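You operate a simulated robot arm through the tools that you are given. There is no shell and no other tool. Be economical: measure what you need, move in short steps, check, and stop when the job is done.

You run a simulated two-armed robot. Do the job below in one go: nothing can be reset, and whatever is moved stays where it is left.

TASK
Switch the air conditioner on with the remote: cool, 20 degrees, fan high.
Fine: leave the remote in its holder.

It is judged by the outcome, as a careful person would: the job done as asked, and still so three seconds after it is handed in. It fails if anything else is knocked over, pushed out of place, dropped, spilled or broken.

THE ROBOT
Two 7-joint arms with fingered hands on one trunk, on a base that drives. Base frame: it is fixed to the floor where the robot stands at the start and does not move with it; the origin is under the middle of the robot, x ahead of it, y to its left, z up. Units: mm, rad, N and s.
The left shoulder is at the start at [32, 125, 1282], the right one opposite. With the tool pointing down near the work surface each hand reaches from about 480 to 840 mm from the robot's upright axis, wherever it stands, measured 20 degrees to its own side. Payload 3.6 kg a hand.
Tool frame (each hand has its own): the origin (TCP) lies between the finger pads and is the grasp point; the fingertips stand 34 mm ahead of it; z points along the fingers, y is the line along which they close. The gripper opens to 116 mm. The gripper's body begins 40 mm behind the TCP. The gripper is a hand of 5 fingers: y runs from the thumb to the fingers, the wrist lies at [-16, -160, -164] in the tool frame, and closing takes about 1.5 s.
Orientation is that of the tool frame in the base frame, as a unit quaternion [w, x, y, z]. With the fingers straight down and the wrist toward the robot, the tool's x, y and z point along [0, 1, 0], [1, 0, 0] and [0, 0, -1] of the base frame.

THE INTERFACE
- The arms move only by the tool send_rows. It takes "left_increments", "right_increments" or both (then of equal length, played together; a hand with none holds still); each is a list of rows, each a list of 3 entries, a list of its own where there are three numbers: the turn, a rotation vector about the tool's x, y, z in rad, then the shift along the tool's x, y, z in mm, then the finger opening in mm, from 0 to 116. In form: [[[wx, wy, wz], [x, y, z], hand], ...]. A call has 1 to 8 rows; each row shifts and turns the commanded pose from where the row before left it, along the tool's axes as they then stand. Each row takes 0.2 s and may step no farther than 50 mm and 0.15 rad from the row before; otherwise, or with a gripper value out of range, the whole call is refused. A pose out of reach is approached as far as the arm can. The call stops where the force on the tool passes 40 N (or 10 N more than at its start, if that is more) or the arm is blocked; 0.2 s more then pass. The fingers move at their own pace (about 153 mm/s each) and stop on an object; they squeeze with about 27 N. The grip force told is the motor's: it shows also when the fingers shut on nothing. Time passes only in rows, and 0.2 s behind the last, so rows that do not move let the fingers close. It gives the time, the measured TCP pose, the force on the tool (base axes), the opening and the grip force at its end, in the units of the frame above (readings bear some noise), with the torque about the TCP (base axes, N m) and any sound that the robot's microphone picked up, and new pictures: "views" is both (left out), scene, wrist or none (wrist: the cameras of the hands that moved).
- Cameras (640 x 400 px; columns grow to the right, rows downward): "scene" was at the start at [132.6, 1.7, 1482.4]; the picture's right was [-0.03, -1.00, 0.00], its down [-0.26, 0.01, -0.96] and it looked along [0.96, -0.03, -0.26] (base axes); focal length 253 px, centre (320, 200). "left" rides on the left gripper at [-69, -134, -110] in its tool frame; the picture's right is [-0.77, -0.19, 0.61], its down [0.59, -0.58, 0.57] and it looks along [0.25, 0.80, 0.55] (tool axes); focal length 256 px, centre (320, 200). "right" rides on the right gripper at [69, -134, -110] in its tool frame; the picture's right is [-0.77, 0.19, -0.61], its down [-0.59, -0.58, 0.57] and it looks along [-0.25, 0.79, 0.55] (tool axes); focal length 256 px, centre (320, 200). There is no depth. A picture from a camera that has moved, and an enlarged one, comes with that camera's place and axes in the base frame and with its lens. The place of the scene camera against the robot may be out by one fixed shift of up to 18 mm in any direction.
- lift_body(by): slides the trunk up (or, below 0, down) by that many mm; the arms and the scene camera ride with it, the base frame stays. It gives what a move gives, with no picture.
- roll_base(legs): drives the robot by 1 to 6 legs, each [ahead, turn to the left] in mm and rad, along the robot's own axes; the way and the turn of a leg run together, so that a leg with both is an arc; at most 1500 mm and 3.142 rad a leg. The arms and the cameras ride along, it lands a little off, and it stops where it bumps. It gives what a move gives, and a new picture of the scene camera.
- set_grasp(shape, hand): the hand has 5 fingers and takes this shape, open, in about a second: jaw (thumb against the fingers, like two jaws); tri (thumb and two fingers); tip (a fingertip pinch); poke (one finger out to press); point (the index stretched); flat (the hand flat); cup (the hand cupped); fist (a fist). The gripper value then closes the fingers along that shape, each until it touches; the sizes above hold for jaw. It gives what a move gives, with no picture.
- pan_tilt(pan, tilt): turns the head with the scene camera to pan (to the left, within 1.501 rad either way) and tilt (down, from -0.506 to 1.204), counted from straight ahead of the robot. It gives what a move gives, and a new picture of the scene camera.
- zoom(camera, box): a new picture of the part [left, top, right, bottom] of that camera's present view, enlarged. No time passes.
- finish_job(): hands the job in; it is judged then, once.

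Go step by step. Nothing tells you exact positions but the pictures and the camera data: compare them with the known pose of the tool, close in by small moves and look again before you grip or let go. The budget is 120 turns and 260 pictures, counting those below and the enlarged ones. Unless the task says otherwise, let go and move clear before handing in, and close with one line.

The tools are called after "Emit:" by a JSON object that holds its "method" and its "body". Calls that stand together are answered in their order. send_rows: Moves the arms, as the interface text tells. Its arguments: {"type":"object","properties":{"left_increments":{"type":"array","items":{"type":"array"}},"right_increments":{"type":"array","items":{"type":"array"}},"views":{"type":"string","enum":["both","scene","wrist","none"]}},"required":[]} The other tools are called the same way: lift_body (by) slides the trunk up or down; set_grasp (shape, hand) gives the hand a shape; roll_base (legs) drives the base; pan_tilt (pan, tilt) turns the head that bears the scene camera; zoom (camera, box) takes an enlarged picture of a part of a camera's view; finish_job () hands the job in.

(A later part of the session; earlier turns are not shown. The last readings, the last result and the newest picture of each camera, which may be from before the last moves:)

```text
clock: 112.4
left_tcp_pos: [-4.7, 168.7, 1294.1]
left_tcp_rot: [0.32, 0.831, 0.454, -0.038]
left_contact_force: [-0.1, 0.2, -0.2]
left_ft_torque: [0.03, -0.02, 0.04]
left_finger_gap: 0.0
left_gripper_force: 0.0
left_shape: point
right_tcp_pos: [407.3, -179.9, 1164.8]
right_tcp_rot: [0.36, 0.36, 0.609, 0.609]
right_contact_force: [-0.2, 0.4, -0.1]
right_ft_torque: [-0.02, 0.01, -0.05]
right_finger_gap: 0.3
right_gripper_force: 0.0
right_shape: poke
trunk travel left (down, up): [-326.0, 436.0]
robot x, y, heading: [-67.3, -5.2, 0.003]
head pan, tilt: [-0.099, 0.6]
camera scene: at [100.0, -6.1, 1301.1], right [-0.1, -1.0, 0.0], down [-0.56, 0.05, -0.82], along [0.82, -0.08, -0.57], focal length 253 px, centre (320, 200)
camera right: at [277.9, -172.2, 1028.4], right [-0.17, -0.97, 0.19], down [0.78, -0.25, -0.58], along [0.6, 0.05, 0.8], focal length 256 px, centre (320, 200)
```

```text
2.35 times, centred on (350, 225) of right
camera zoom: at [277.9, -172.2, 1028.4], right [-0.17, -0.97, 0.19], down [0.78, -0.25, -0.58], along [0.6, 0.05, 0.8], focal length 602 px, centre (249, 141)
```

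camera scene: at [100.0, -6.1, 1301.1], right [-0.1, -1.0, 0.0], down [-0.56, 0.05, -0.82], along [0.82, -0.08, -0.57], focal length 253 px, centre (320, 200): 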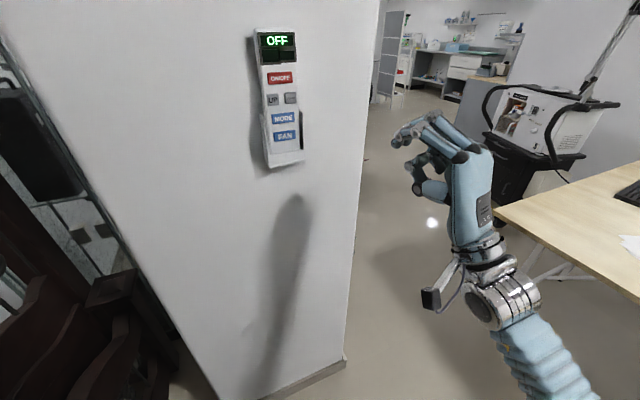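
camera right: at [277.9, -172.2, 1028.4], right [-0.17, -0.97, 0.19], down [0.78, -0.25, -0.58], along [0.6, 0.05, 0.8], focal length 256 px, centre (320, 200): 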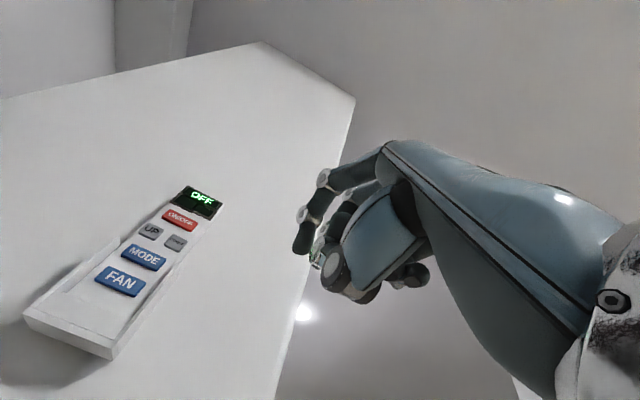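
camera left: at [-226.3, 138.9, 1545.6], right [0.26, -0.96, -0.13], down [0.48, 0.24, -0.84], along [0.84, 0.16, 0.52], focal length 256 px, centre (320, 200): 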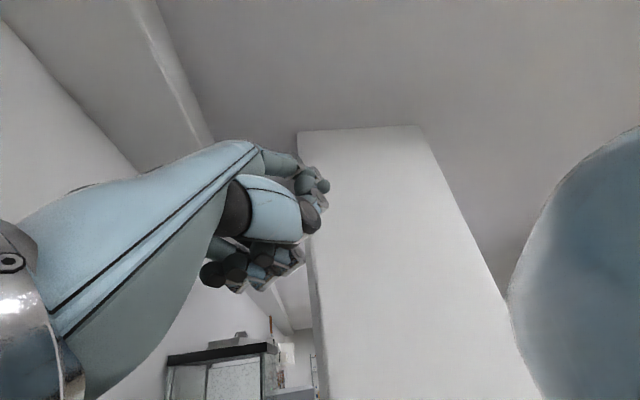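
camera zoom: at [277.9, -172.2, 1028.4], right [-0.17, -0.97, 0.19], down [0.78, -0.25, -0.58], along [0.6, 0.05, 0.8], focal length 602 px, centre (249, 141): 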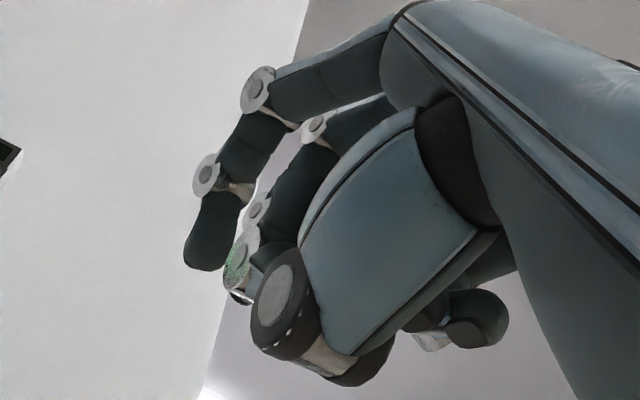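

The depth of the tip is still uncertain, so I'll move it to just in front of the remote (with clearance) and servo visually in both cameras.

Emit:
{"method": "send_rows", "body": {"right_increments": [[[0, 0, 0], [9, 4, 5], 0], [[0, 0, 0], [18, 8, 11], 0], [[0, 0, 0], [18, 9, 11], 0], [[0, 0, 0], [18, 9, 11], 0], [[0, 0, 0], [18, 9, 11], 0], [[0, 0, 0], [18, 9, 11], 0], [[0, 0, 0], [18, 9, 11], 0], [[0, 0, 0], [12, 6, 7], 0]]}}

```text
clock: 114.2
left_tcp_pos: [-3.3, 168.8, 1295.1]
left_tcp_rot: [0.32, 0.831, 0.454, -0.038]
left_contact_force: [0.3, 0.0, 0.6]
left_ft_torque: [-0.01, 0.04, -0.01]
left_finger_gap: 0.0
left_gripper_force: 0.1
left_shape: point
right_tcp_pos: [423.6, -68.3, 1231.0]
right_tcp_rot: [0.359, 0.359, 0.61, 0.608]
right_contact_force: [0.5, -0.6, -0.3]
right_ft_torque: [0.01, 0.02, 0.02]
right_finger_gap: 0.0
right_gripper_force: 0.1
right_shape: poke
right hand out of reach, approached as far as the arm can: row 6, 7, 8
trunk travel left (down, up): [-326.0, 436.0]
robot x, y, heading: [-66.2, 0.9, 0.002]
head pan, tilt: [-0.099, 0.6]
camera scene: at [100.0, -6.5, 1301.1], right [-0.1, -1.0, 0.0], down [-0.56, 0.05, -0.82], along [0.82, -0.08, -0.57], focal length 253 px, centre (320, 200)
camera right: at [292.4, -62.1, 1096.1], right [-0.16, -0.97, 0.19], down [0.78, -0.24, -0.58], along [0.6, 0.05, 0.79], focal length 256 px, centre (320, 200)
```

scene: 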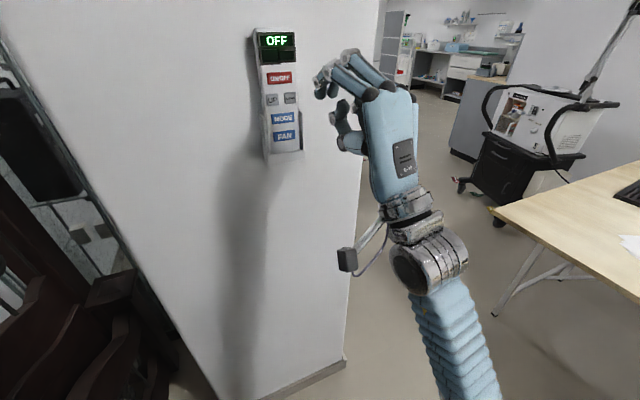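
right: 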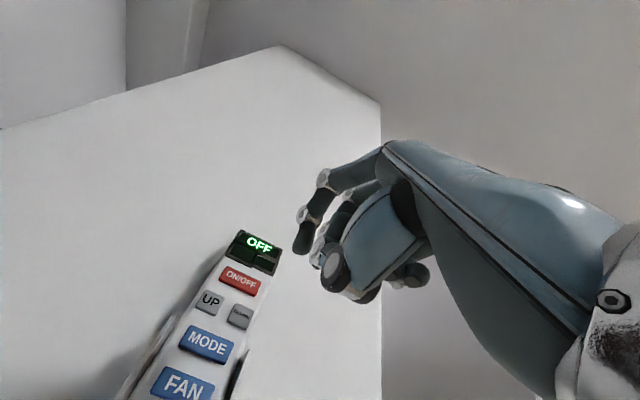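

Close. I need a bit more forward before going left; moving in small steps.

Emit:
{"method": "send_rows", "body": {"right_increments": [[[0, 0, 0], [-5, 0, 9], 0], [[0, 0, 0], [-5, 0, 9], 0], [[0, 0, 0], [-3, 0, 7], 0], [[0, 0, 0], [12, 0, 7], 0], [[0, 0, 0], [14, 0, 8], 0], [[0, 0, 0], [14, 0, 8], 0], [[0, 0, 0], [12, 0, 7], 0]]}}

```text
clock: 115.8
left_tcp_pos: [-4.8, 168.0, 1295.1]
left_tcp_rot: [0.32, 0.831, 0.454, -0.038]
left_contact_force: [-0.4, 0.2, 0.0]
left_ft_torque: [-0.05, 0.0, 0.02]
left_finger_gap: 0.2
left_gripper_force: 0.0
left_shape: point
right_tcp_pos: [457.7, -58.8, 1235.4]
right_tcp_rot: [0.359, 0.359, 0.61, 0.609]
right_contact_force: [-0.4, -0.3, 0.8]
right_ft_torque: [0.01, -0.02, -0.01]
right_finger_gap: 0.0
right_gripper_force: 0.0
right_shape: poke
right hand out of reach, approached as far as the arm can: row 4, 5, 6, 7
trunk travel left (down, up): [-326.0, 436.0]
robot x, y, heading: [-63.4, -3.4, -0.004]
head pan, tilt: [-0.099, 0.6]
camera scene: at [100.0, -6.5, 1301.1], right [-0.1, -1.0, 0.0], down [-0.56, 0.05, -0.82], along [0.82, -0.08, -0.57], focal length 253 px, centre (320, 200)
camera right: at [328.4, -53.1, 1099.8], right [-0.16, -0.97, 0.19], down [0.78, -0.24, -0.58], along [0.6, 0.05, 0.79], focal length 256 px, centre (320, 200)
```

scene: 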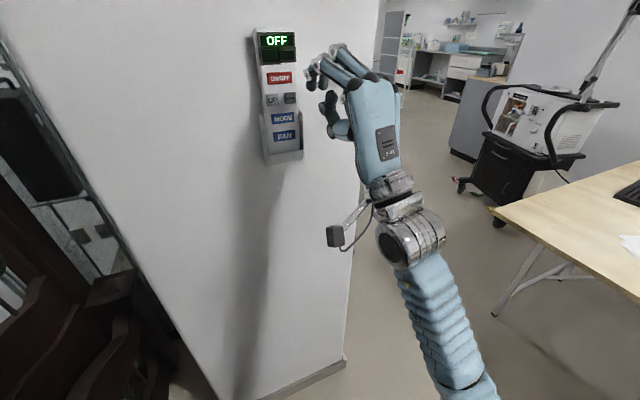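
right: 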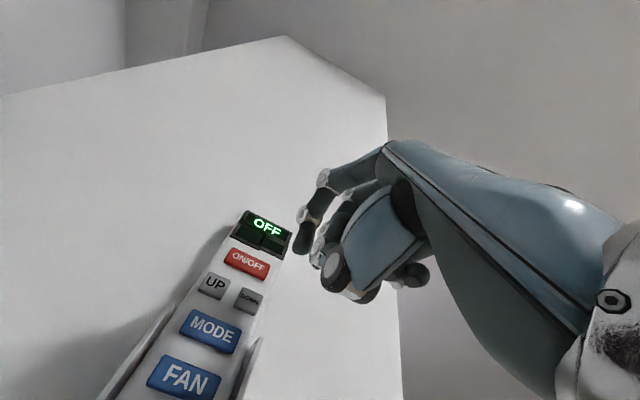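

The limit is sideways wrist bend; rolling the hand to follow the forearm (leaning left) should free it. I'll roll ~0.5 rad about the finger axis, then step left.

Emit:
{"method": "send_rows", "body": {"right_increments": [[[0, 0, -0.12], [0, 0, 0], 0], [[0, 0, -0.13], [0, 0, 0], 0], [[0, 0, -0.13], [0, 0, 0], 0], [[0, 0, -0.12], [0, 0, 0], 0], [[0, 0, 0], [0, 0, 0], 0]]}}

```text
clock: 117.0
left_tcp_pos: [-5.0, 168.2, 1295.0]
left_tcp_rot: [0.32, 0.83, 0.455, -0.037]
left_contact_force: [-0.3, 0.3, -0.8]
left_ft_torque: [0.0, 0.02, -0.01]
left_finger_gap: 0.0
left_gripper_force: 0.0
left_shape: point
right_tcp_pos: [459.2, -58.0, 1235.1]
right_tcp_rot: [0.499, 0.198, 0.679, 0.501]
right_contact_force: [0.3, 0.2, 0.1]
right_ft_torque: [-0.01, -0.03, -0.03]
right_finger_gap: 0.0
right_gripper_force: 0.1
right_shape: poke
trunk travel left (down, up): [-326.0, 436.0]
robot x, y, heading: [-65.0, -2.1, 0.0]
head pan, tilt: [-0.099, 0.6]
camera scene: at [100.0, -6.5, 1301.1], right [-0.1, -1.0, 0.0], down [-0.56, 0.05, -0.82], along [0.82, -0.08, -0.57], focal length 253 px, centre (320, 200)
camera right: at [363.6, -115.6, 1082.9], right [-0.26, -0.81, 0.53], down [0.88, -0.43, -0.22], along [0.41, 0.41, 0.82], focal length 256 px, centre (320, 200)
```

scene: 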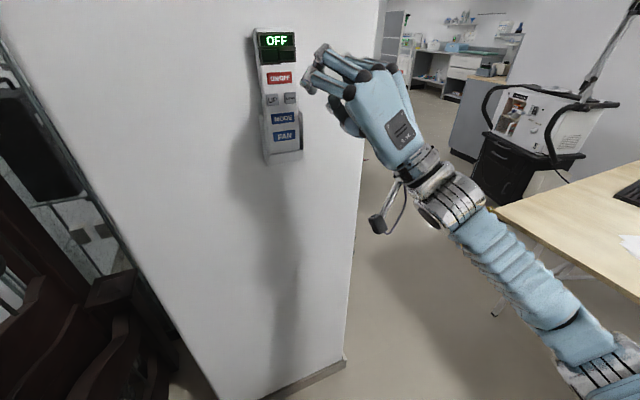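
right: 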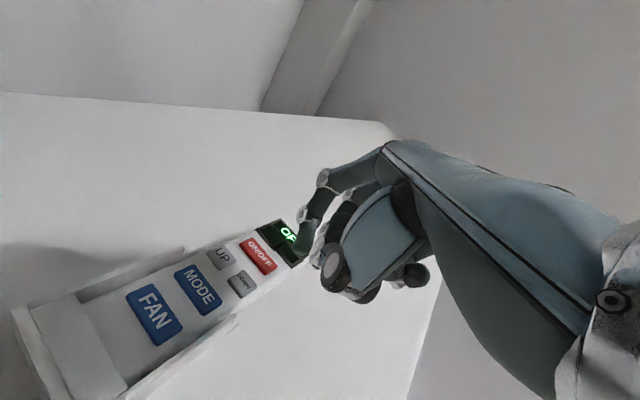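

Free now. Zooming both cameras to locate the tip relative to the buttons.

Emit:
{"method": "zoom", "body": {"camera": "scene", "box": [240, 20, 400, 170]}}

Emit:
{"method": "zoom", "body": {"camera": "right", "box": [200, 150, 380, 320]}}

```text
2.67 times, centred on (320, 95) of scene
camera zoom: at [100.0, -6.5, 1301.1], right [-0.1, -1.0, 0.0], down [-0.56, 0.05, -0.82], along [0.82, -0.08, -0.57], focal length 674 px, centre (320, 480)
```

zoom: 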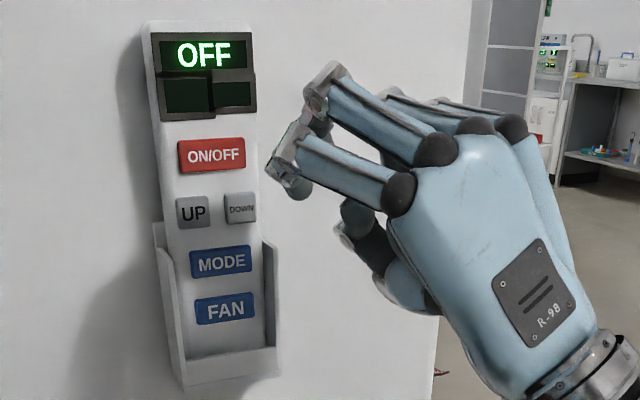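

```text
2.35 times, centred on (290, 235) of right
camera zoom: at [363.6, -115.6, 1082.9], right [-0.26, -0.81, 0.53], down [0.88, -0.43, -0.22], along [0.41, 0.41, 0.82], focal length 602 px, centre (391, 118)
```

zoom: 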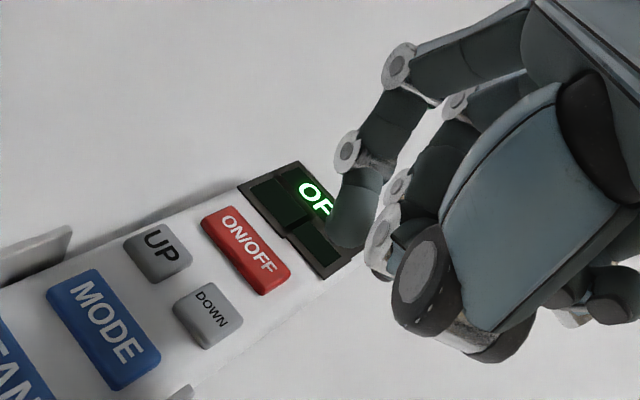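

I estimate the tip at ≈[491,-36,1239] and ON/OFF at ≈[523,7,1237]. I'll move the tip in front of ON/OFF with ~20 mm standoff and look again.

Emit:
{"method": "send_rows", "body": {"right_increments": [[[0, 0, 0], [5, 3, 5], 0], [[0, 0, 0], [9, 5, 9], 0], [[0, 0, 0], [9, 5, 9], 0], [[0, 0, 0], [5, 2, 4], 0], [[0, 0, 0], [0, 0, 0], 0]], "views": "none"}}

Emit:
{"method": "zoom", "body": {"camera": "scene", "box": [240, 20, 400, 170]}}

Emit:
{"method": "zoom", "body": {"camera": "right", "box": [200, 150, 380, 320]}}

```text
clock: 118.2
left_tcp_pos: [-4.1, 168.2, 1294.0]
left_tcp_rot: [0.319, 0.831, 0.454, -0.038]
left_contact_force: [0.1, -0.1, -0.6]
left_ft_torque: [0.0, 0.03, 0.01]
left_finger_gap: 0.0
left_gripper_force: 0.1
left_shape: point
right_tcp_pos: [468.3, -21.4, 1237.8]
right_tcp_rot: [0.497, 0.196, 0.681, 0.5]
right_contact_force: [-0.2, 0.3, 0.6]
right_ft_torque: [0.0, -0.01, 0.0]
right_finger_gap: 0.2
right_gripper_force: 0.0
right_shape: poke
right hand out of reach, approached as far as the arm can: row 4
trunk travel left (down, up): [-326.0, 436.0]
robot x, y, heading: [-66.0, -1.8, 0.004]
head pan, tilt: [-0.099, 0.6]
```

```text
2.67 times, centred on (320, 95) of scene
camera zoom: at [100.0, -6.6, 1301.1], right [-0.1, -1.0, 0.0], down [-0.56, 0.05, -0.82], along [0.82, -0.08, -0.57], focal length 674 px, centre (320, 480)
```

zoom: 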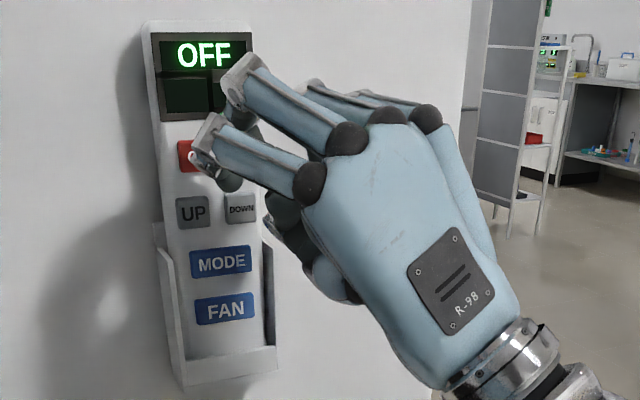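

```text
2.35 times, centred on (290, 235) of right
camera zoom: at [372.7, -78.8, 1086.4], right [-0.25, -0.81, 0.54], down [0.88, -0.42, -0.23], along [0.41, 0.41, 0.81], focal length 602 px, centre (391, 118)
```

zoom: 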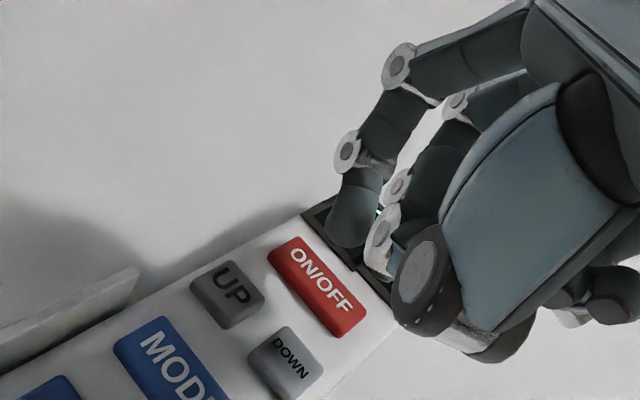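

The tip's forward projection lands near the top edge of ON/OFF; I'll shift down ~6 mm, left ~5 mm, and advance carefully.

Emit:
{"method": "send_rows", "body": {"right_increments": [[[0, 0, 0], [3, -5, 5], 0], [[0, 0, 0], [0, 0, 4], 0], [[0, 0, 0], [-1.7, -0.9, 3.5], 0], [[0, 0, 0], [-1.7, -0.9, 3.5], 0], [[0, 0, 0], [0, 0, 0], 0]], "views": "none"}}

Emit:
{"method": "zoom", "body": {"camera": "scene", "box": [240, 20, 400, 170]}}

Emit:
{"method": "zoom", "body": {"camera": "right", "box": [200, 150, 380, 320]}}

```text
clock: 119.4
left_tcp_pos: [-3.8, 167.7, 1293.8]
left_tcp_rot: [0.32, 0.831, 0.454, -0.038]
left_contact_force: [0.2, -0.3, 0.6]
left_ft_torque: [-0.02, -0.02, 0.02]
left_finger_gap: 0.0
left_gripper_force: 0.0
left_shape: point
right_tcp_pos: [485.0, -20.6, 1235.7]
right_tcp_rot: [0.499, 0.198, 0.68, 0.5]
right_contact_force: [0.8, -0.3, 0.3]
right_ft_torque: [0.01, 0.01, 0.01]
right_finger_gap: 0.1
right_gripper_force: 0.1
right_shape: poke
right hand out of reach, approached as far as the arm can: row 1
trunk travel left (down, up): [-326.0, 436.0]
robot x, y, heading: [-67.2, 1.9, 0.001]
head pan, tilt: [-0.099, 0.6]
```

```text
2.67 times, centred on (320, 95) of scene
camera zoom: at [100.0, -6.6, 1301.1], right [-0.1, -1.0, 0.0], down [-0.56, 0.05, -0.82], along [0.82, -0.08, -0.57], focal length 674 px, centre (320, 480)
```

zoom: 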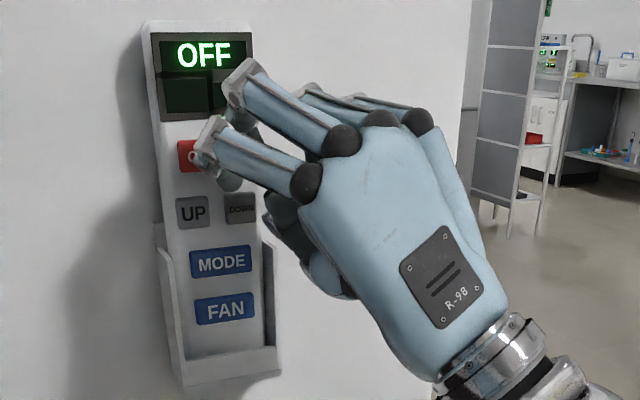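

```text
2.35 times, centred on (290, 235) of right
camera zoom: at [388.7, -78.4, 1083.4], right [-0.25, -0.81, 0.53], down [0.88, -0.42, -0.22], along [0.41, 0.41, 0.81], focal length 602 px, centre (391, 118)
```

zoom: 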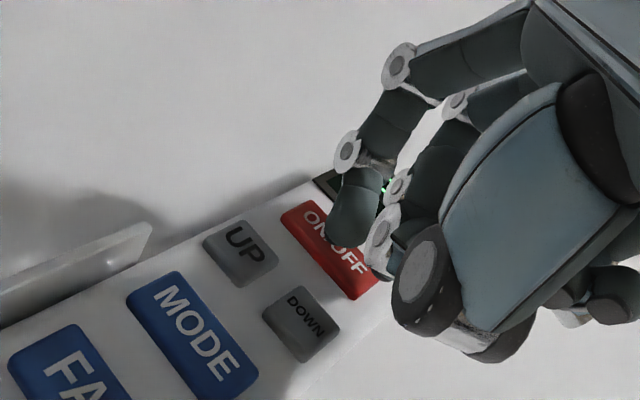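

Aligned with ON/OFF in the wrist view. I'll press forward in small steps, watching force.

Emit:
{"method": "send_rows", "body": {"right_increments": [[[0, 0, 0], [-1.3, -0.7, 2.6], 0], [[0, 0, 0], [-1.3, -0.7, 2.6], 0], [[0, 0, 0], [-0.9, -0.5, 1.8], 0], [[0, 0, 0], [0, 0, 0], 0]], "views": "none"}}

Emit:
{"method": "zoom", "body": {"camera": "scene", "box": [240, 20, 400, 170]}}

Emit:
{"method": "zoom", "body": {"camera": "right", "box": [200, 150, 380, 320]}}

```text
clock: 120.4
left_tcp_pos: [-3.9, 167.8, 1295.1]
left_tcp_rot: [0.32, 0.831, 0.455, -0.037]
left_contact_force: [-0.3, -0.9, -0.2]
left_ft_torque: [0.0, -0.01, 0.0]
left_finger_gap: 0.1
left_gripper_force: 0.0
left_shape: point
right_tcp_pos: [493.1, -21.4, 1235.9]
right_tcp_rot: [0.499, 0.198, 0.679, 0.501]
right_contact_force: [0.4, 0.3, -0.2]
right_ft_torque: [0.02, 0.02, -0.01]
right_finger_gap: 0.0
right_gripper_force: 0.2
right_shape: poke
trunk travel left (down, up): [-326.0, 436.0]
robot x, y, heading: [-64.8, -2.9, -0.001]
head pan, tilt: [-0.099, 0.6]
```

```text
2.67 times, centred on (320, 95) of scene
camera zoom: at [100.0, -6.6, 1301.1], right [-0.1, -1.0, 0.0], down [-0.56, 0.05, -0.82], along [0.82, -0.08, -0.57], focal length 674 px, centre (320, 480)
```

zoom: 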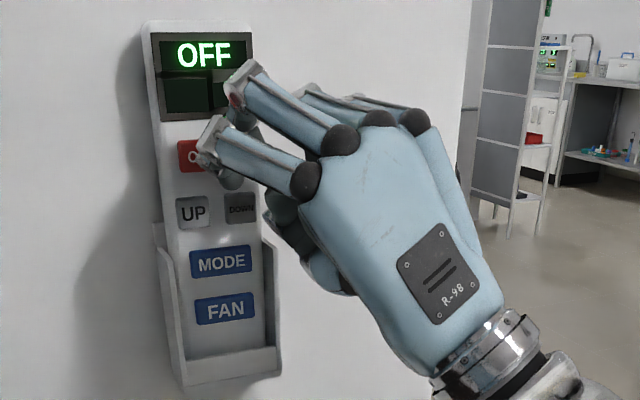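

```text
2.35 times, centred on (290, 235) of right
camera zoom: at [397.4, -78.6, 1082.4], right [-0.25, -0.81, 0.53], down [0.88, -0.42, -0.22], along [0.41, 0.41, 0.82], focal length 602 px, centre (391, 118)
```

zoom: 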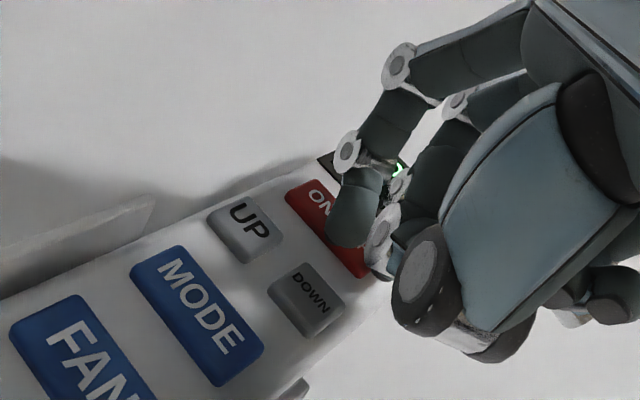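

No contact yet; continuing forward in small steps with a slight upward correction.

Emit:
{"method": "send_rows", "body": {"right_increments": [[[0, 0, 0], [-1.6, 0, 2.6], 0], [[0, 0, 0], [-1.6, 0, 2.6], 0], [[0, 0, 0], [0, 0, 0], 0]], "views": "none"}}

Emit:
{"method": "zoom", "body": {"camera": "right", "box": [200, 150, 380, 320]}}

```text
clock: 121.2
left_tcp_pos: [-3.8, 167.5, 1294.5]
left_tcp_rot: [0.319, 0.831, 0.455, -0.037]
left_contact_force: [-0.6, 0.1, 0.7]
left_ft_torque: [0.0, -0.01, -0.03]
left_finger_gap: 0.0
left_gripper_force: 0.0
left_shape: point
right_tcp_pos: [497.4, -21.3, 1237.0]
right_tcp_rot: [0.499, 0.2, 0.678, 0.501]
right_contact_force: [-0.7, 0.1, 0.0]
right_ft_torque: [-0.01, 0.01, 0.02]
right_finger_gap: 0.1
right_gripper_force: 0.1
right_shape: poke
trunk travel left (down, up): [-326.0, 436.0]
robot x, y, heading: [-65.8, -2.7, 0.003]
head pan, tilt: [-0.099, 0.6]
heard: click
```

```text
2.35 times, centred on (290, 235) of right
camera zoom: at [402.8, -78.4, 1084.1], right [-0.26, -0.81, 0.53], down [0.88, -0.42, -0.22], along [0.41, 0.41, 0.82], focal length 602 px, centre (391, 118)
```

zoom: 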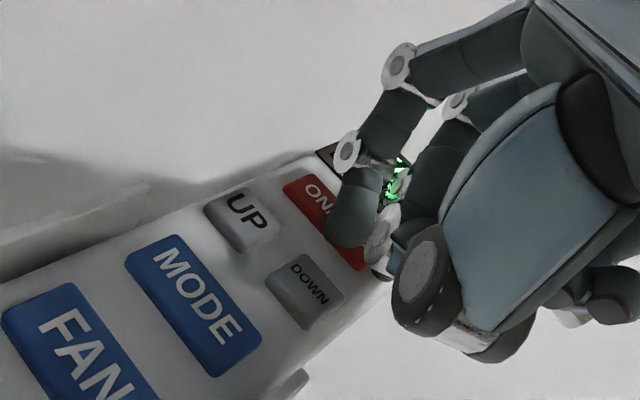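

A click was heard. I'll back off and read the display.

Emit:
{"method": "send_rows", "body": {"right_increments": [[[0, 0, 0], [4.2, 2.3, -8.8], 0], [[0, 0, 0], [4.2, 2.3, -8.8], 0], [[0, 0, 0], [0, 0, 0], 0]], "views": "none"}}

Emit:
{"method": "zoom", "body": {"camera": "scene", "box": [240, 20, 400, 170]}}

```text
clock: 122.0
left_tcp_pos: [-3.9, 168.5, 1294.2]
left_tcp_rot: [0.319, 0.831, 0.454, -0.038]
left_contact_force: [-0.7, 0.3, -0.1]
left_ft_torque: [0.02, -0.01, 0.0]
left_finger_gap: 0.0
left_gripper_force: 0.0
left_shape: point
right_tcp_pos: [478.9, -21.3, 1238.1]
right_tcp_rot: [0.499, 0.199, 0.679, 0.5]
right_contact_force: [0.4, 0.5, 0.5]
right_ft_torque: [-0.01, -0.04, 0.0]
right_finger_gap: 0.3
right_gripper_force: 0.2
right_shape: poke
trunk travel left (down, up): [-326.0, 436.0]
robot x, y, heading: [-63.9, -0.8, 0.004]
head pan, tilt: [-0.099, 0.6]
```

```text
2.67 times, centred on (320, 95) of scene
camera zoom: at [100.0, -6.5, 1301.1], right [-0.1, -1.0, 0.0], down [-0.56, 0.05, -0.82], along [0.82, -0.08, -0.57], focal length 674 px, centre (320, 480)
```

zoom: 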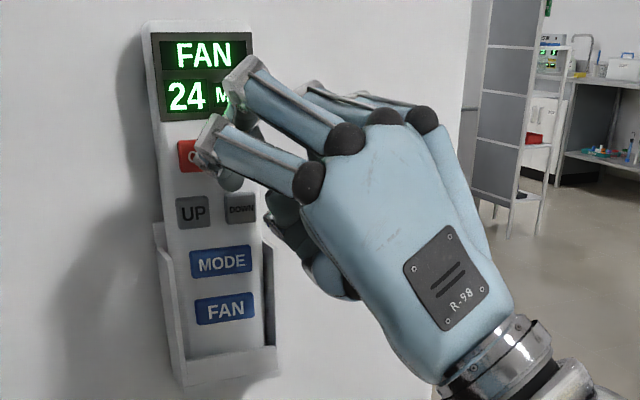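

Display: FAN mode, 24°, fan medium. Next is MODE, 60 mm lower; I'll move down at this standoff and check alignment.

Emit:
{"method": "send_rows", "body": {"right_increments": [[[0, 0, 0], [5, -9, 0], 0], [[0, 0, 0], [9, -15, 0.5], 0], [[0, 0, 0], [9, -15, 0.5], 0], [[0, 0, 0], [8, -12, 0.5], 0], [[0, 0, 0], [0, 0, 0], 0]], "views": "none"}}

Emit:
{"method": "zoom", "body": {"camera": "scene", "box": [240, 20, 400, 170]}}

Emit:
{"method": "zoom", "body": {"camera": "right", "box": [200, 150, 380, 320]}}

```text
clock: 123.2
left_tcp_pos: [-4.7, 169.1, 1294.0]
left_tcp_rot: [0.32, 0.831, 0.454, -0.038]
left_contact_force: [0.4, 0.0, -0.7]
left_ft_torque: [0.01, 0.02, 0.01]
left_finger_gap: 0.2
left_gripper_force: 0.1
left_shape: point
right_tcp_pos: [486.7, -46.5, 1196.3]
right_tcp_rot: [0.498, 0.198, 0.68, 0.5]
right_contact_force: [0.5, 0.2, -0.5]
right_ft_torque: [0.02, -0.01, 0.0]
right_finger_gap: 0.0
right_gripper_force: 0.1
right_shape: poke
right hand out of reach, approached as far as the arm can: row 1, 2, 3, 4
trunk travel left (down, up): [-326.0, 436.0]
robot x, y, heading: [-65.6, -2.2, 0.003]
head pan, tilt: [-0.099, 0.6]
```

```text
2.67 times, centred on (320, 95) of scene
camera zoom: at [100.0, -6.5, 1301.1], right [-0.1, -1.0, 0.0], down [-0.56, 0.05, -0.82], along [0.82, -0.08, -0.57], focal length 674 px, centre (320, 480)
```

zoom: 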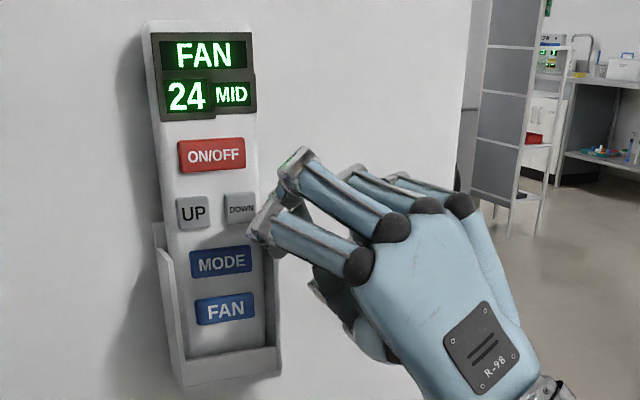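

```text
2.35 times, centred on (290, 235) of right
camera zoom: at [390.1, -104.3, 1044.7], right [-0.25, -0.81, 0.54], down [0.88, -0.42, -0.23], along [0.41, 0.41, 0.81], focal length 602 px, centre (391, 118)
```

zoom: 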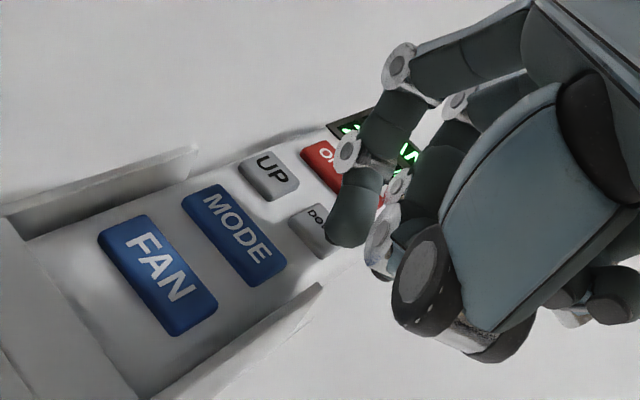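

The arm hits its limit going down, so I'll use the trunk lift for vertical moves: go back to the ON/OFF standoff pose, then lower the trunk 60 mm.

Emit:
{"method": "send_rows", "body": {"right_increments": [[[0, 0, 0], [1, 12, 0], 0], [[0, 0, 0], [1, 19, 1], 0], [[0, 0, 0], [1, 19, 5], 0], [[0, 0, 0], [0, 0, 0], 0]], "views": "none"}}

Emit:
{"method": "lift_body", "body": {"by": -60}}

Emit:
{"method": "zoom", "body": {"camera": "right", "box": [200, 150, 380, 320]}}

Emit:
{"method": "zoom", "body": {"camera": "scene", "box": [220, 0, 400, 150]}}

```text
clock: 124.2
left_tcp_pos: [-3.8, 167.1, 1294.4]
left_tcp_rot: [0.319, 0.831, 0.455, -0.037]
left_contact_force: [-0.3, -1.1, 0.4]
left_ft_torque: [0.01, -0.02, 0.0]
left_finger_gap: 0.0
left_gripper_force: 0.0
left_shape: point
right_tcp_pos: [479.6, -21.6, 1240.2]
right_tcp_rot: [0.499, 0.199, 0.679, 0.5]
right_contact_force: [-0.1, 0.7, 0.0]
right_ft_torque: [-0.01, -0.02, -0.02]
right_finger_gap: 0.0
right_gripper_force: 0.1
right_shape: poke
trunk travel left (down, up): [-326.0, 436.0]
robot x, y, heading: [-65.1, -2.2, 0.009]
head pan, tilt: [-0.099, 0.6]
```

```text
clock: 125.2
left_tcp_pos: [-5.0, 166.1, 1234.9]
left_tcp_rot: [0.319, 0.831, 0.454, -0.037]
left_contact_force: [-0.2, 0.1, 0.7]
left_ft_torque: [0.01, 0.01, -0.01]
left_finger_gap: 0.0
left_gripper_force: 0.1
left_shape: point
right_tcp_pos: [478.4, -23.5, 1181.5]
right_tcp_rot: [0.498, 0.198, 0.68, 0.501]
right_contact_force: [0.6, 0.1, 0.2]
right_ft_torque: [-0.01, 0.01, -0.04]
right_finger_gap: 0.1
right_gripper_force: 0.1
right_shape: poke
trunk travel left (down, up): [-266.0, 496.0]
robot x, y, heading: [-64.3, 1.1, 0.001]
head pan, tilt: [-0.099, 0.6]
```

```text
2.35 times, centred on (290, 235) of right
camera zoom: at [383.0, -80.6, 1028.3], right [-0.25, -0.81, 0.53], down [0.88, -0.42, -0.23], along [0.41, 0.41, 0.82], focal length 602 px, centre (391, 118)
```

zoom: 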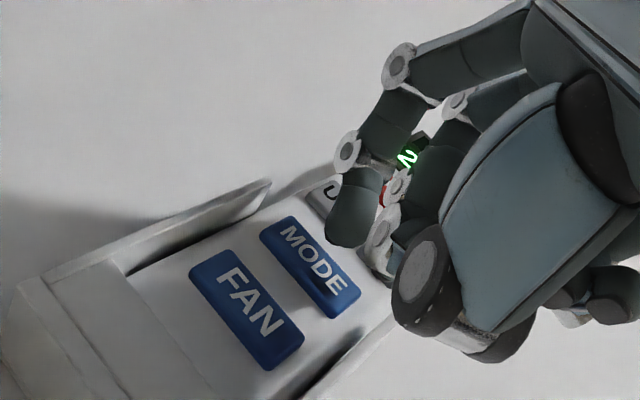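

```text
2.67 times, centred on (310, 75) of scene
camera zoom: at [124.2, -8.9, 1239.5], right [-0.1, -1.0, 0.0], down [-0.56, 0.06, -0.82], along [0.82, -0.08, -0.57], focal length 674 px, centre (347, 533)
```

zoom: 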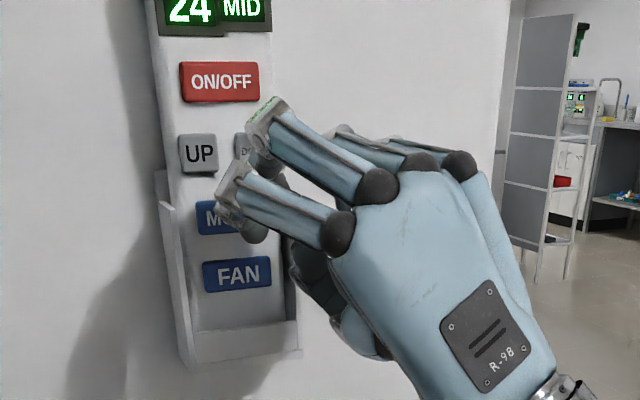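

Nearly aligned; contact would be ~5 mm high on MODE. I'll lower 5 mm more and press in small steps.

Emit:
{"method": "lift_body", "body": {"by": -5}}

Emit:
{"method": "send_rows", "body": {"right_increments": [[[0, 0, 0], [0, 0, 9], 0], [[0, 0, 0], [-1.7, -0.9, 3.5], 0], [[0, 0, 0], [-1.7, -0.9, 3.5], 0], [[0, 0, 0], [-1.3, -0.7, 2.6], 0], [[0, 0, 0], [0, 0, 0], 0]], "views": "none"}}

Emit:
{"method": "zoom", "body": {"camera": "right", "box": [200, 150, 380, 320]}}

```text
clock: 125.8
left_tcp_pos: [-4.4, 167.3, 1230.6]
left_tcp_rot: [0.319, 0.831, 0.455, -0.037]
left_contact_force: [0.7, -0.2, -0.1]
left_ft_torque: [-0.01, -0.04, -0.02]
left_finger_gap: 0.0
left_gripper_force: 0.0
left_shape: point
right_tcp_pos: [475.8, -23.0, 1176.8]
right_tcp_rot: [0.498, 0.199, 0.679, 0.501]
right_contact_force: [-0.1, -0.3, 0.8]
right_ft_torque: [-0.02, 0.03, 0.0]
right_finger_gap: 0.0
right_gripper_force: 0.1
right_shape: poke
trunk travel left (down, up): [-261.0, 501.0]
robot x, y, heading: [-66.1, -4.2, 0.003]
head pan, tilt: [-0.099, 0.6]
```

```text
clock: 127.0
left_tcp_pos: [-4.6, 166.9, 1229.4]
left_tcp_rot: [0.319, 0.831, 0.454, -0.036]
left_contact_force: [1.1, -0.1, -0.6]
left_ft_torque: [0.01, 0.0, 0.01]
left_finger_gap: 0.0
left_gripper_force: 0.0
left_shape: point
right_tcp_pos: [497.5, -18.5, 1176.4]
right_tcp_rot: [0.499, 0.198, 0.679, 0.501]
right_contact_force: [-3.8, -0.8, -0.4]
right_ft_torque: [0.04, -0.03, 0.02]
right_finger_gap: 0.0
right_gripper_force: 0.0
right_shape: poke
trunk travel left (down, up): [-261.0, 501.0]
robot x, y, heading: [-65.4, -6.1, 0.001]
head pan, tilt: [-0.099, 0.6]
heard: click
```

```text
2.35 times, centred on (290, 235) of right
camera zoom: at [401.6, -76.3, 1024.0], right [-0.25, -0.81, 0.53], down [0.88, -0.42, -0.22], along [0.41, 0.41, 0.82], focal length 602 px, centre (391, 118)
```

zoom: 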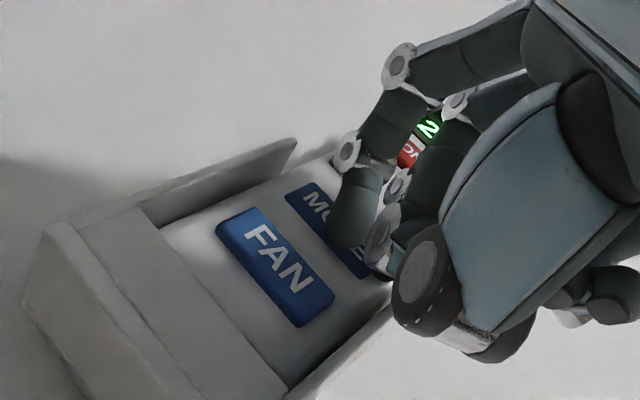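

Click. I'll back off 10 mm and raise the scene view to read the display.

Emit:
{"method": "send_rows", "body": {"right_increments": [[[0, 0, 0], [2.5, 1.4, -5.3], 0], [[0, 0, 0], [2.5, 1.4, -5.3], 0], [[0, 0, 0], [0, 0, 0], 0]], "views": "none"}}

Emit:
{"method": "pan_tilt", "body": {"pan": -0.1, "tilt": 0.3}}

Emit:
{"method": "zoom", "body": {"camera": "scene", "box": [220, 60, 400, 210]}}

```text
clock: 127.8
left_tcp_pos: [-4.0, 166.5, 1230.2]
left_tcp_rot: [0.318, 0.831, 0.455, -0.038]
left_contact_force: [0.3, -0.2, 0.0]
left_ft_torque: [0.02, 0.0, -0.02]
left_finger_gap: 0.0
left_gripper_force: 0.0
left_shape: point
right_tcp_pos: [484.7, -19.1, 1176.5]
right_tcp_rot: [0.498, 0.198, 0.68, 0.501]
right_contact_force: [-0.1, 0.5, 0.6]
right_ft_torque: [-0.02, 0.02, 0.0]
right_finger_gap: 0.1
right_gripper_force: 0.0
right_shape: poke
trunk travel left (down, up): [-261.0, 501.0]
robot x, y, heading: [-67.5, -4.6, 0.005]
head pan, tilt: [-0.099, 0.6]
```

```text
clock: 128.6
left_tcp_pos: [-4.6, 166.7, 1230.5]
left_tcp_rot: [0.319, 0.831, 0.455, -0.037]
left_contact_force: [-0.4, -0.2, 0.7]
left_ft_torque: [0.03, 0.0, 0.01]
left_finger_gap: 0.1
left_gripper_force: 0.1
left_shape: point
right_tcp_pos: [486.6, -19.5, 1176.1]
right_tcp_rot: [0.497, 0.197, 0.68, 0.501]
right_contact_force: [0.6, 0.0, 0.6]
right_ft_torque: [-0.02, 0.0, -0.02]
right_finger_gap: 0.0
right_gripper_force: 0.0
right_shape: poke
trunk travel left (down, up): [-261.0, 501.0]
robot x, y, heading: [-68.5, -0.6, 0.002]
head pan, tilt: [-0.099, 0.3]
camera scene: at [130.7, -8.6, 1261.9], right [-0.1, -1.0, 0.0], down [-0.29, 0.03, -0.95], along [0.95, -0.09, -0.3], focal length 253 px, centre (320, 200)
```

scene: 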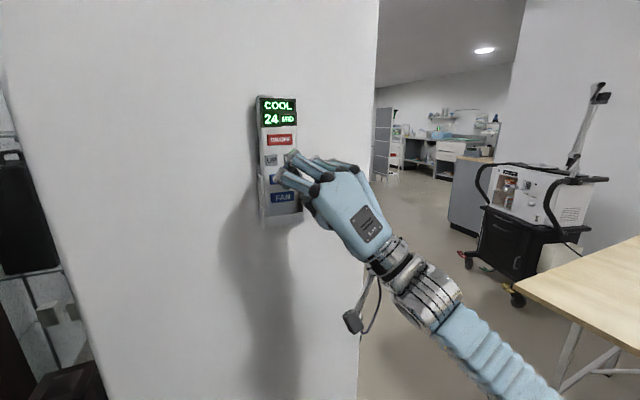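

```text
2.67 times, centred on (310, 135) of scene
camera zoom: at [130.7, -8.6, 1261.9], right [-0.1, -1.0, 0.0], down [-0.29, 0.03, -0.95], along [0.95, -0.09, -0.3], focal length 674 px, centre (347, 373)
```

zoom: 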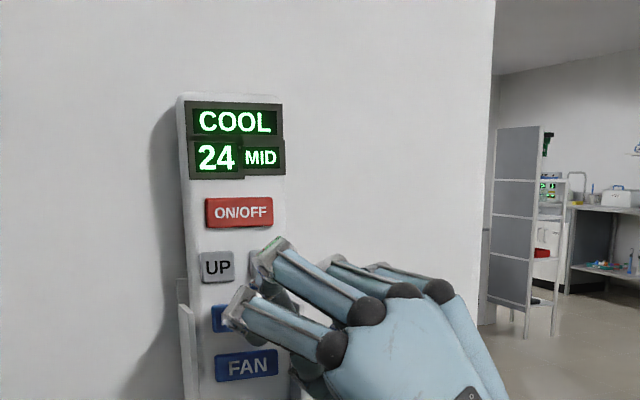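

COOL is set. Now FAN: back a little, lower the trunk 30 mm and check.

Emit:
{"method": "send_rows", "body": {"right_increments": [[[0, 0, 0], [3.4, 1.8, -7], 0], [[0, 0, 0], [0, 0, 0], 0]], "views": "none"}}

Emit:
{"method": "lift_body", "body": {"by": -30}}

Emit:
{"method": "zoom", "body": {"camera": "right", "box": [200, 150, 380, 320]}}

Emit:
{"method": "zoom", "body": {"camera": "scene", "box": [220, 60, 400, 210]}}

```text
clock: 129.2
left_tcp_pos: [-5.0, 166.6, 1229.1]
left_tcp_rot: [0.319, 0.831, 0.454, -0.038]
left_contact_force: [-0.9, 1.6, 0.2]
left_ft_torque: [0.0, 0.0, -0.02]
left_finger_gap: 0.1
left_gripper_force: 0.0
left_shape: point
right_tcp_pos: [475.7, -21.2, 1176.4]
right_tcp_rot: [0.496, 0.197, 0.681, 0.501]
right_contact_force: [0.5, 0.0, -0.2]
right_ft_torque: [-0.01, 0.05, 0.06]
right_finger_gap: 0.0
right_gripper_force: 0.2
right_shape: poke
trunk travel left (down, up): [-261.0, 501.0]
robot x, y, heading: [-64.2, -1.2, 0.004]
head pan, tilt: [-0.099, 0.3]
```

```text
clock: 129.9
left_tcp_pos: [-4.2, 160.5, 1201.9]
left_tcp_rot: [0.316, 0.832, 0.455, -0.036]
left_contact_force: [-0.9, -0.3, 0.3]
left_ft_torque: [0.02, -0.02, -0.03]
left_finger_gap: 0.1
left_gripper_force: 0.2
left_shape: point
right_tcp_pos: [476.6, -24.5, 1147.1]
right_tcp_rot: [0.495, 0.197, 0.681, 0.503]
right_contact_force: [0.0, -0.9, -0.2]
right_ft_torque: [-0.03, 0.06, -0.03]
right_finger_gap: 0.1
right_gripper_force: 0.0
right_shape: poke
trunk travel left (down, up): [-231.0, 531.0]
robot x, y, heading: [-65.4, -5.7, 0.004]
head pan, tilt: [-0.099, 0.3]
```

```text
2.35 times, centred on (290, 235) of right
camera zoom: at [381.4, -82.3, 994.7], right [-0.24, -0.81, 0.53], down [0.88, -0.42, -0.23], along [0.41, 0.41, 0.81], focal length 602 px, centre (391, 118)
```

zoom: 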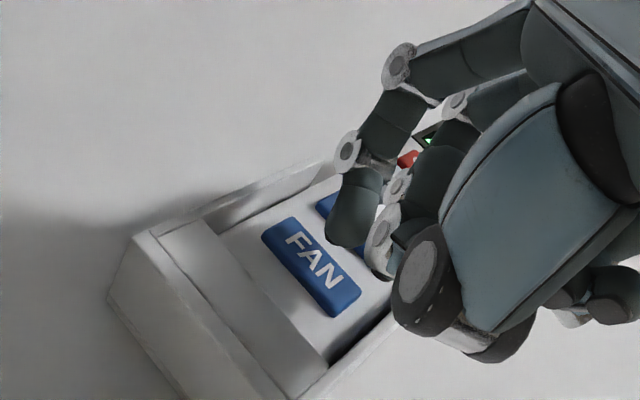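

```text
2.67 times, centred on (310, 135) of scene
camera zoom: at [144.8, -23.3, 1230.9], right [-0.1, -1.0, -0.01], down [-0.29, 0.04, -0.95], along [0.95, -0.09, -0.3], focal length 674 px, centre (347, 373)
```

zoom: 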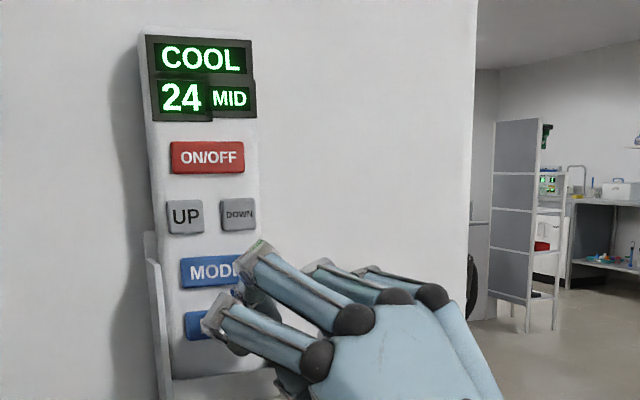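

FAN is now where MODE was before its final 5 mm correction. Same correction, then press.

Emit:
{"method": "lift_body", "body": {"by": -5}}

Emit:
{"method": "send_rows", "body": {"right_increments": [[[0, 0, 0], [1, 0.5, 9], 0], [[0, 0, 0], [-1.7, -0.9, 3.5], 0], [[0, 0, 0], [-1.7, -0.9, 3.5], 0], [[0, 0, 0], [-1.3, -0.7, 2.6], 0], [[0, 0, 0], [0, 0, 0], 0]], "views": "none"}}

Emit:
{"method": "zoom", "body": {"camera": "right", "box": [200, 150, 380, 320]}}

Emit:
{"method": "zoom", "body": {"camera": "scene", "box": [220, 60, 400, 210]}}

```text
clock: 130.4
left_tcp_pos: [-3.8, 161.7, 1196.2]
left_tcp_rot: [0.316, 0.832, 0.455, -0.036]
left_contact_force: [-1.0, -0.5, -0.3]
left_ft_torque: [0.0, -0.01, 0.0]
left_finger_gap: 0.0
left_gripper_force: 0.0
left_shape: point
right_tcp_pos: [476.9, -25.3, 1142.2]
right_tcp_rot: [0.495, 0.198, 0.68, 0.503]
right_contact_force: [0.4, -0.2, -0.1]
right_ft_torque: [-0.02, 0.03, 0.0]
right_finger_gap: 0.0
right_gripper_force: 0.0
right_shape: poke
trunk travel left (down, up): [-226.0, 536.0]
robot x, y, heading: [-66.1, -4.8, 0.002]
head pan, tilt: [-0.099, 0.3]
```

```text
clock: 131.7
left_tcp_pos: [-4.0, 161.4, 1195.9]
left_tcp_rot: [0.317, 0.832, 0.455, -0.036]
left_contact_force: [-0.9, 0.8, 0.8]
left_ft_torque: [0.03, -0.02, -0.01]
left_finger_gap: 0.0
left_gripper_force: 0.1
left_shape: point
right_tcp_pos: [496.9, -19.6, 1142.9]
right_tcp_rot: [0.494, 0.197, 0.681, 0.503]
right_contact_force: [-1.4, -0.2, 0.0]
right_ft_torque: [0.01, -0.03, 0.01]
right_finger_gap: 0.0
right_gripper_force: 0.1
right_shape: poke
trunk travel left (down, up): [-226.0, 536.0]
robot x, y, heading: [-65.4, -3.7, 0.007]
head pan, tilt: [-0.099, 0.3]
heard: click
```

```text
2.35 times, centred on (290, 235) of right
camera zoom: at [400.4, -77.2, 990.4], right [-0.24, -0.81, 0.53], down [0.88, -0.41, -0.23], along [0.41, 0.41, 0.81], focal length 602 px, centre (391, 118)
```

zoom: 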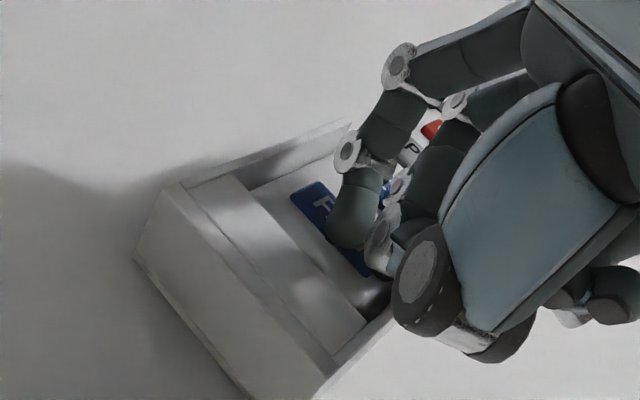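

```text
2.67 times, centred on (310, 135) of scene
camera zoom: at [147.4, -22.9, 1226.1], right [-0.1, -1.0, -0.01], down [-0.29, 0.04, -0.95], along [0.95, -0.09, -0.3], focal length 674 px, centre (347, 373)
```

zoom: 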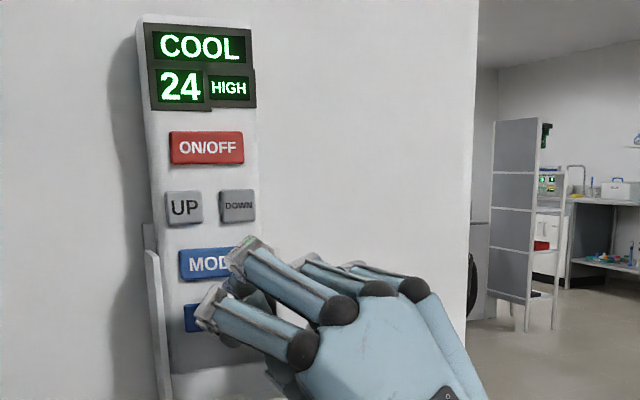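

COOL, fan HIGH. Now DOWN four times: back off, shift right ~7 mm, raise 65 mm, and check.

Emit:
{"method": "send_rows", "body": {"right_increments": [[[0, 0, 0], [2.5, 1.4, -5.3], 0], [[0, 0, 0], [2.5, 1.4, -5.3], 0], [[0, 0, 0], [-2, -1, -10], 0], [[0, 0, 0], [0, 0, 0], 0]], "views": "none"}}

Emit:
{"method": "lift_body", "body": {"by": 65}}

Emit:
{"method": "zoom", "body": {"camera": "right", "box": [200, 150, 380, 320]}}

Emit:
{"method": "zoom", "body": {"camera": "scene", "box": [220, 60, 400, 210]}}

```text
clock: 132.7
left_tcp_pos: [-3.4, 160.2, 1195.8]
left_tcp_rot: [0.316, 0.831, 0.456, -0.035]
left_contact_force: [-0.2, -0.8, 0.8]
left_ft_torque: [-0.01, -0.02, -0.02]
left_finger_gap: 0.1
left_gripper_force: 0.0
left_shape: point
right_tcp_pos: [477.5, -26.0, 1142.8]
right_tcp_rot: [0.495, 0.197, 0.681, 0.502]
right_contact_force: [-0.5, 0.2, 0.0]
right_ft_torque: [0.0, -0.02, 0.01]
right_finger_gap: 0.0
right_gripper_force: 0.0
right_shape: poke
trunk travel left (down, up): [-226.0, 536.0]
robot x, y, heading: [-68.3, -4.3, 0.0]
head pan, tilt: [-0.099, 0.3]
```

```text
clock: 133.7
left_tcp_pos: [-4.4, 167.8, 1258.6]
left_tcp_rot: [0.318, 0.831, 0.454, -0.037]
left_contact_force: [0.6, 0.6, 0.2]
left_ft_torque: [-0.01, 0.0, 0.01]
left_finger_gap: 0.0
left_gripper_force: 0.1
left_shape: point
right_tcp_pos: [477.9, -20.4, 1205.7]
right_tcp_rot: [0.496, 0.198, 0.682, 0.5]
right_contact_force: [0.5, -1.2, -0.3]
right_ft_torque: [-0.01, 0.0, 0.0]
right_finger_gap: 0.0
right_gripper_force: 0.1
right_shape: poke
trunk travel left (down, up): [-291.0, 471.0]
robot x, y, heading: [-65.3, -0.9, -0.001]
head pan, tilt: [-0.099, 0.3]
```

```text
2.35 times, centred on (290, 235) of right
camera zoom: at [380.7, -78.8, 1054.4], right [-0.24, -0.81, 0.54], down [0.88, -0.42, -0.23], along [0.41, 0.42, 0.81], focal length 602 px, centre (391, 118)
```

zoom: 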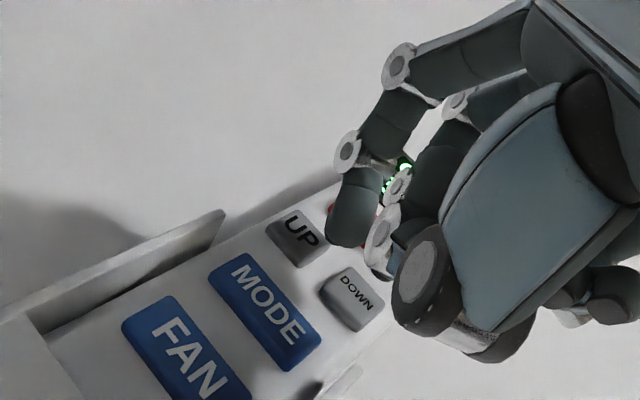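

```text
2.67 times, centred on (310, 135) of scene
camera zoom: at [118.9, -8.3, 1292.7], right [-0.1, -1.0, 0.0], down [-0.29, 0.03, -0.96], along [0.95, -0.09, -0.3], focal length 674 px, centre (347, 373)
```

zoom: 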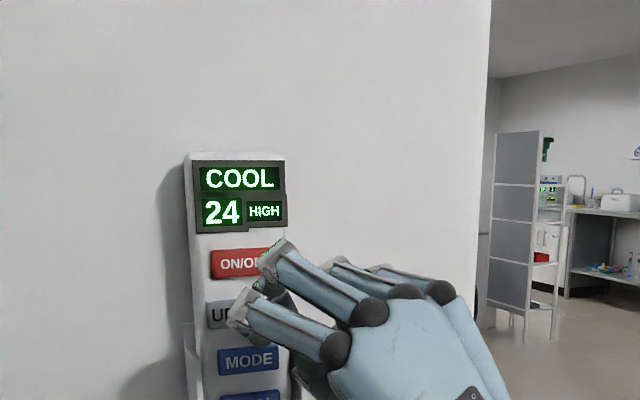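

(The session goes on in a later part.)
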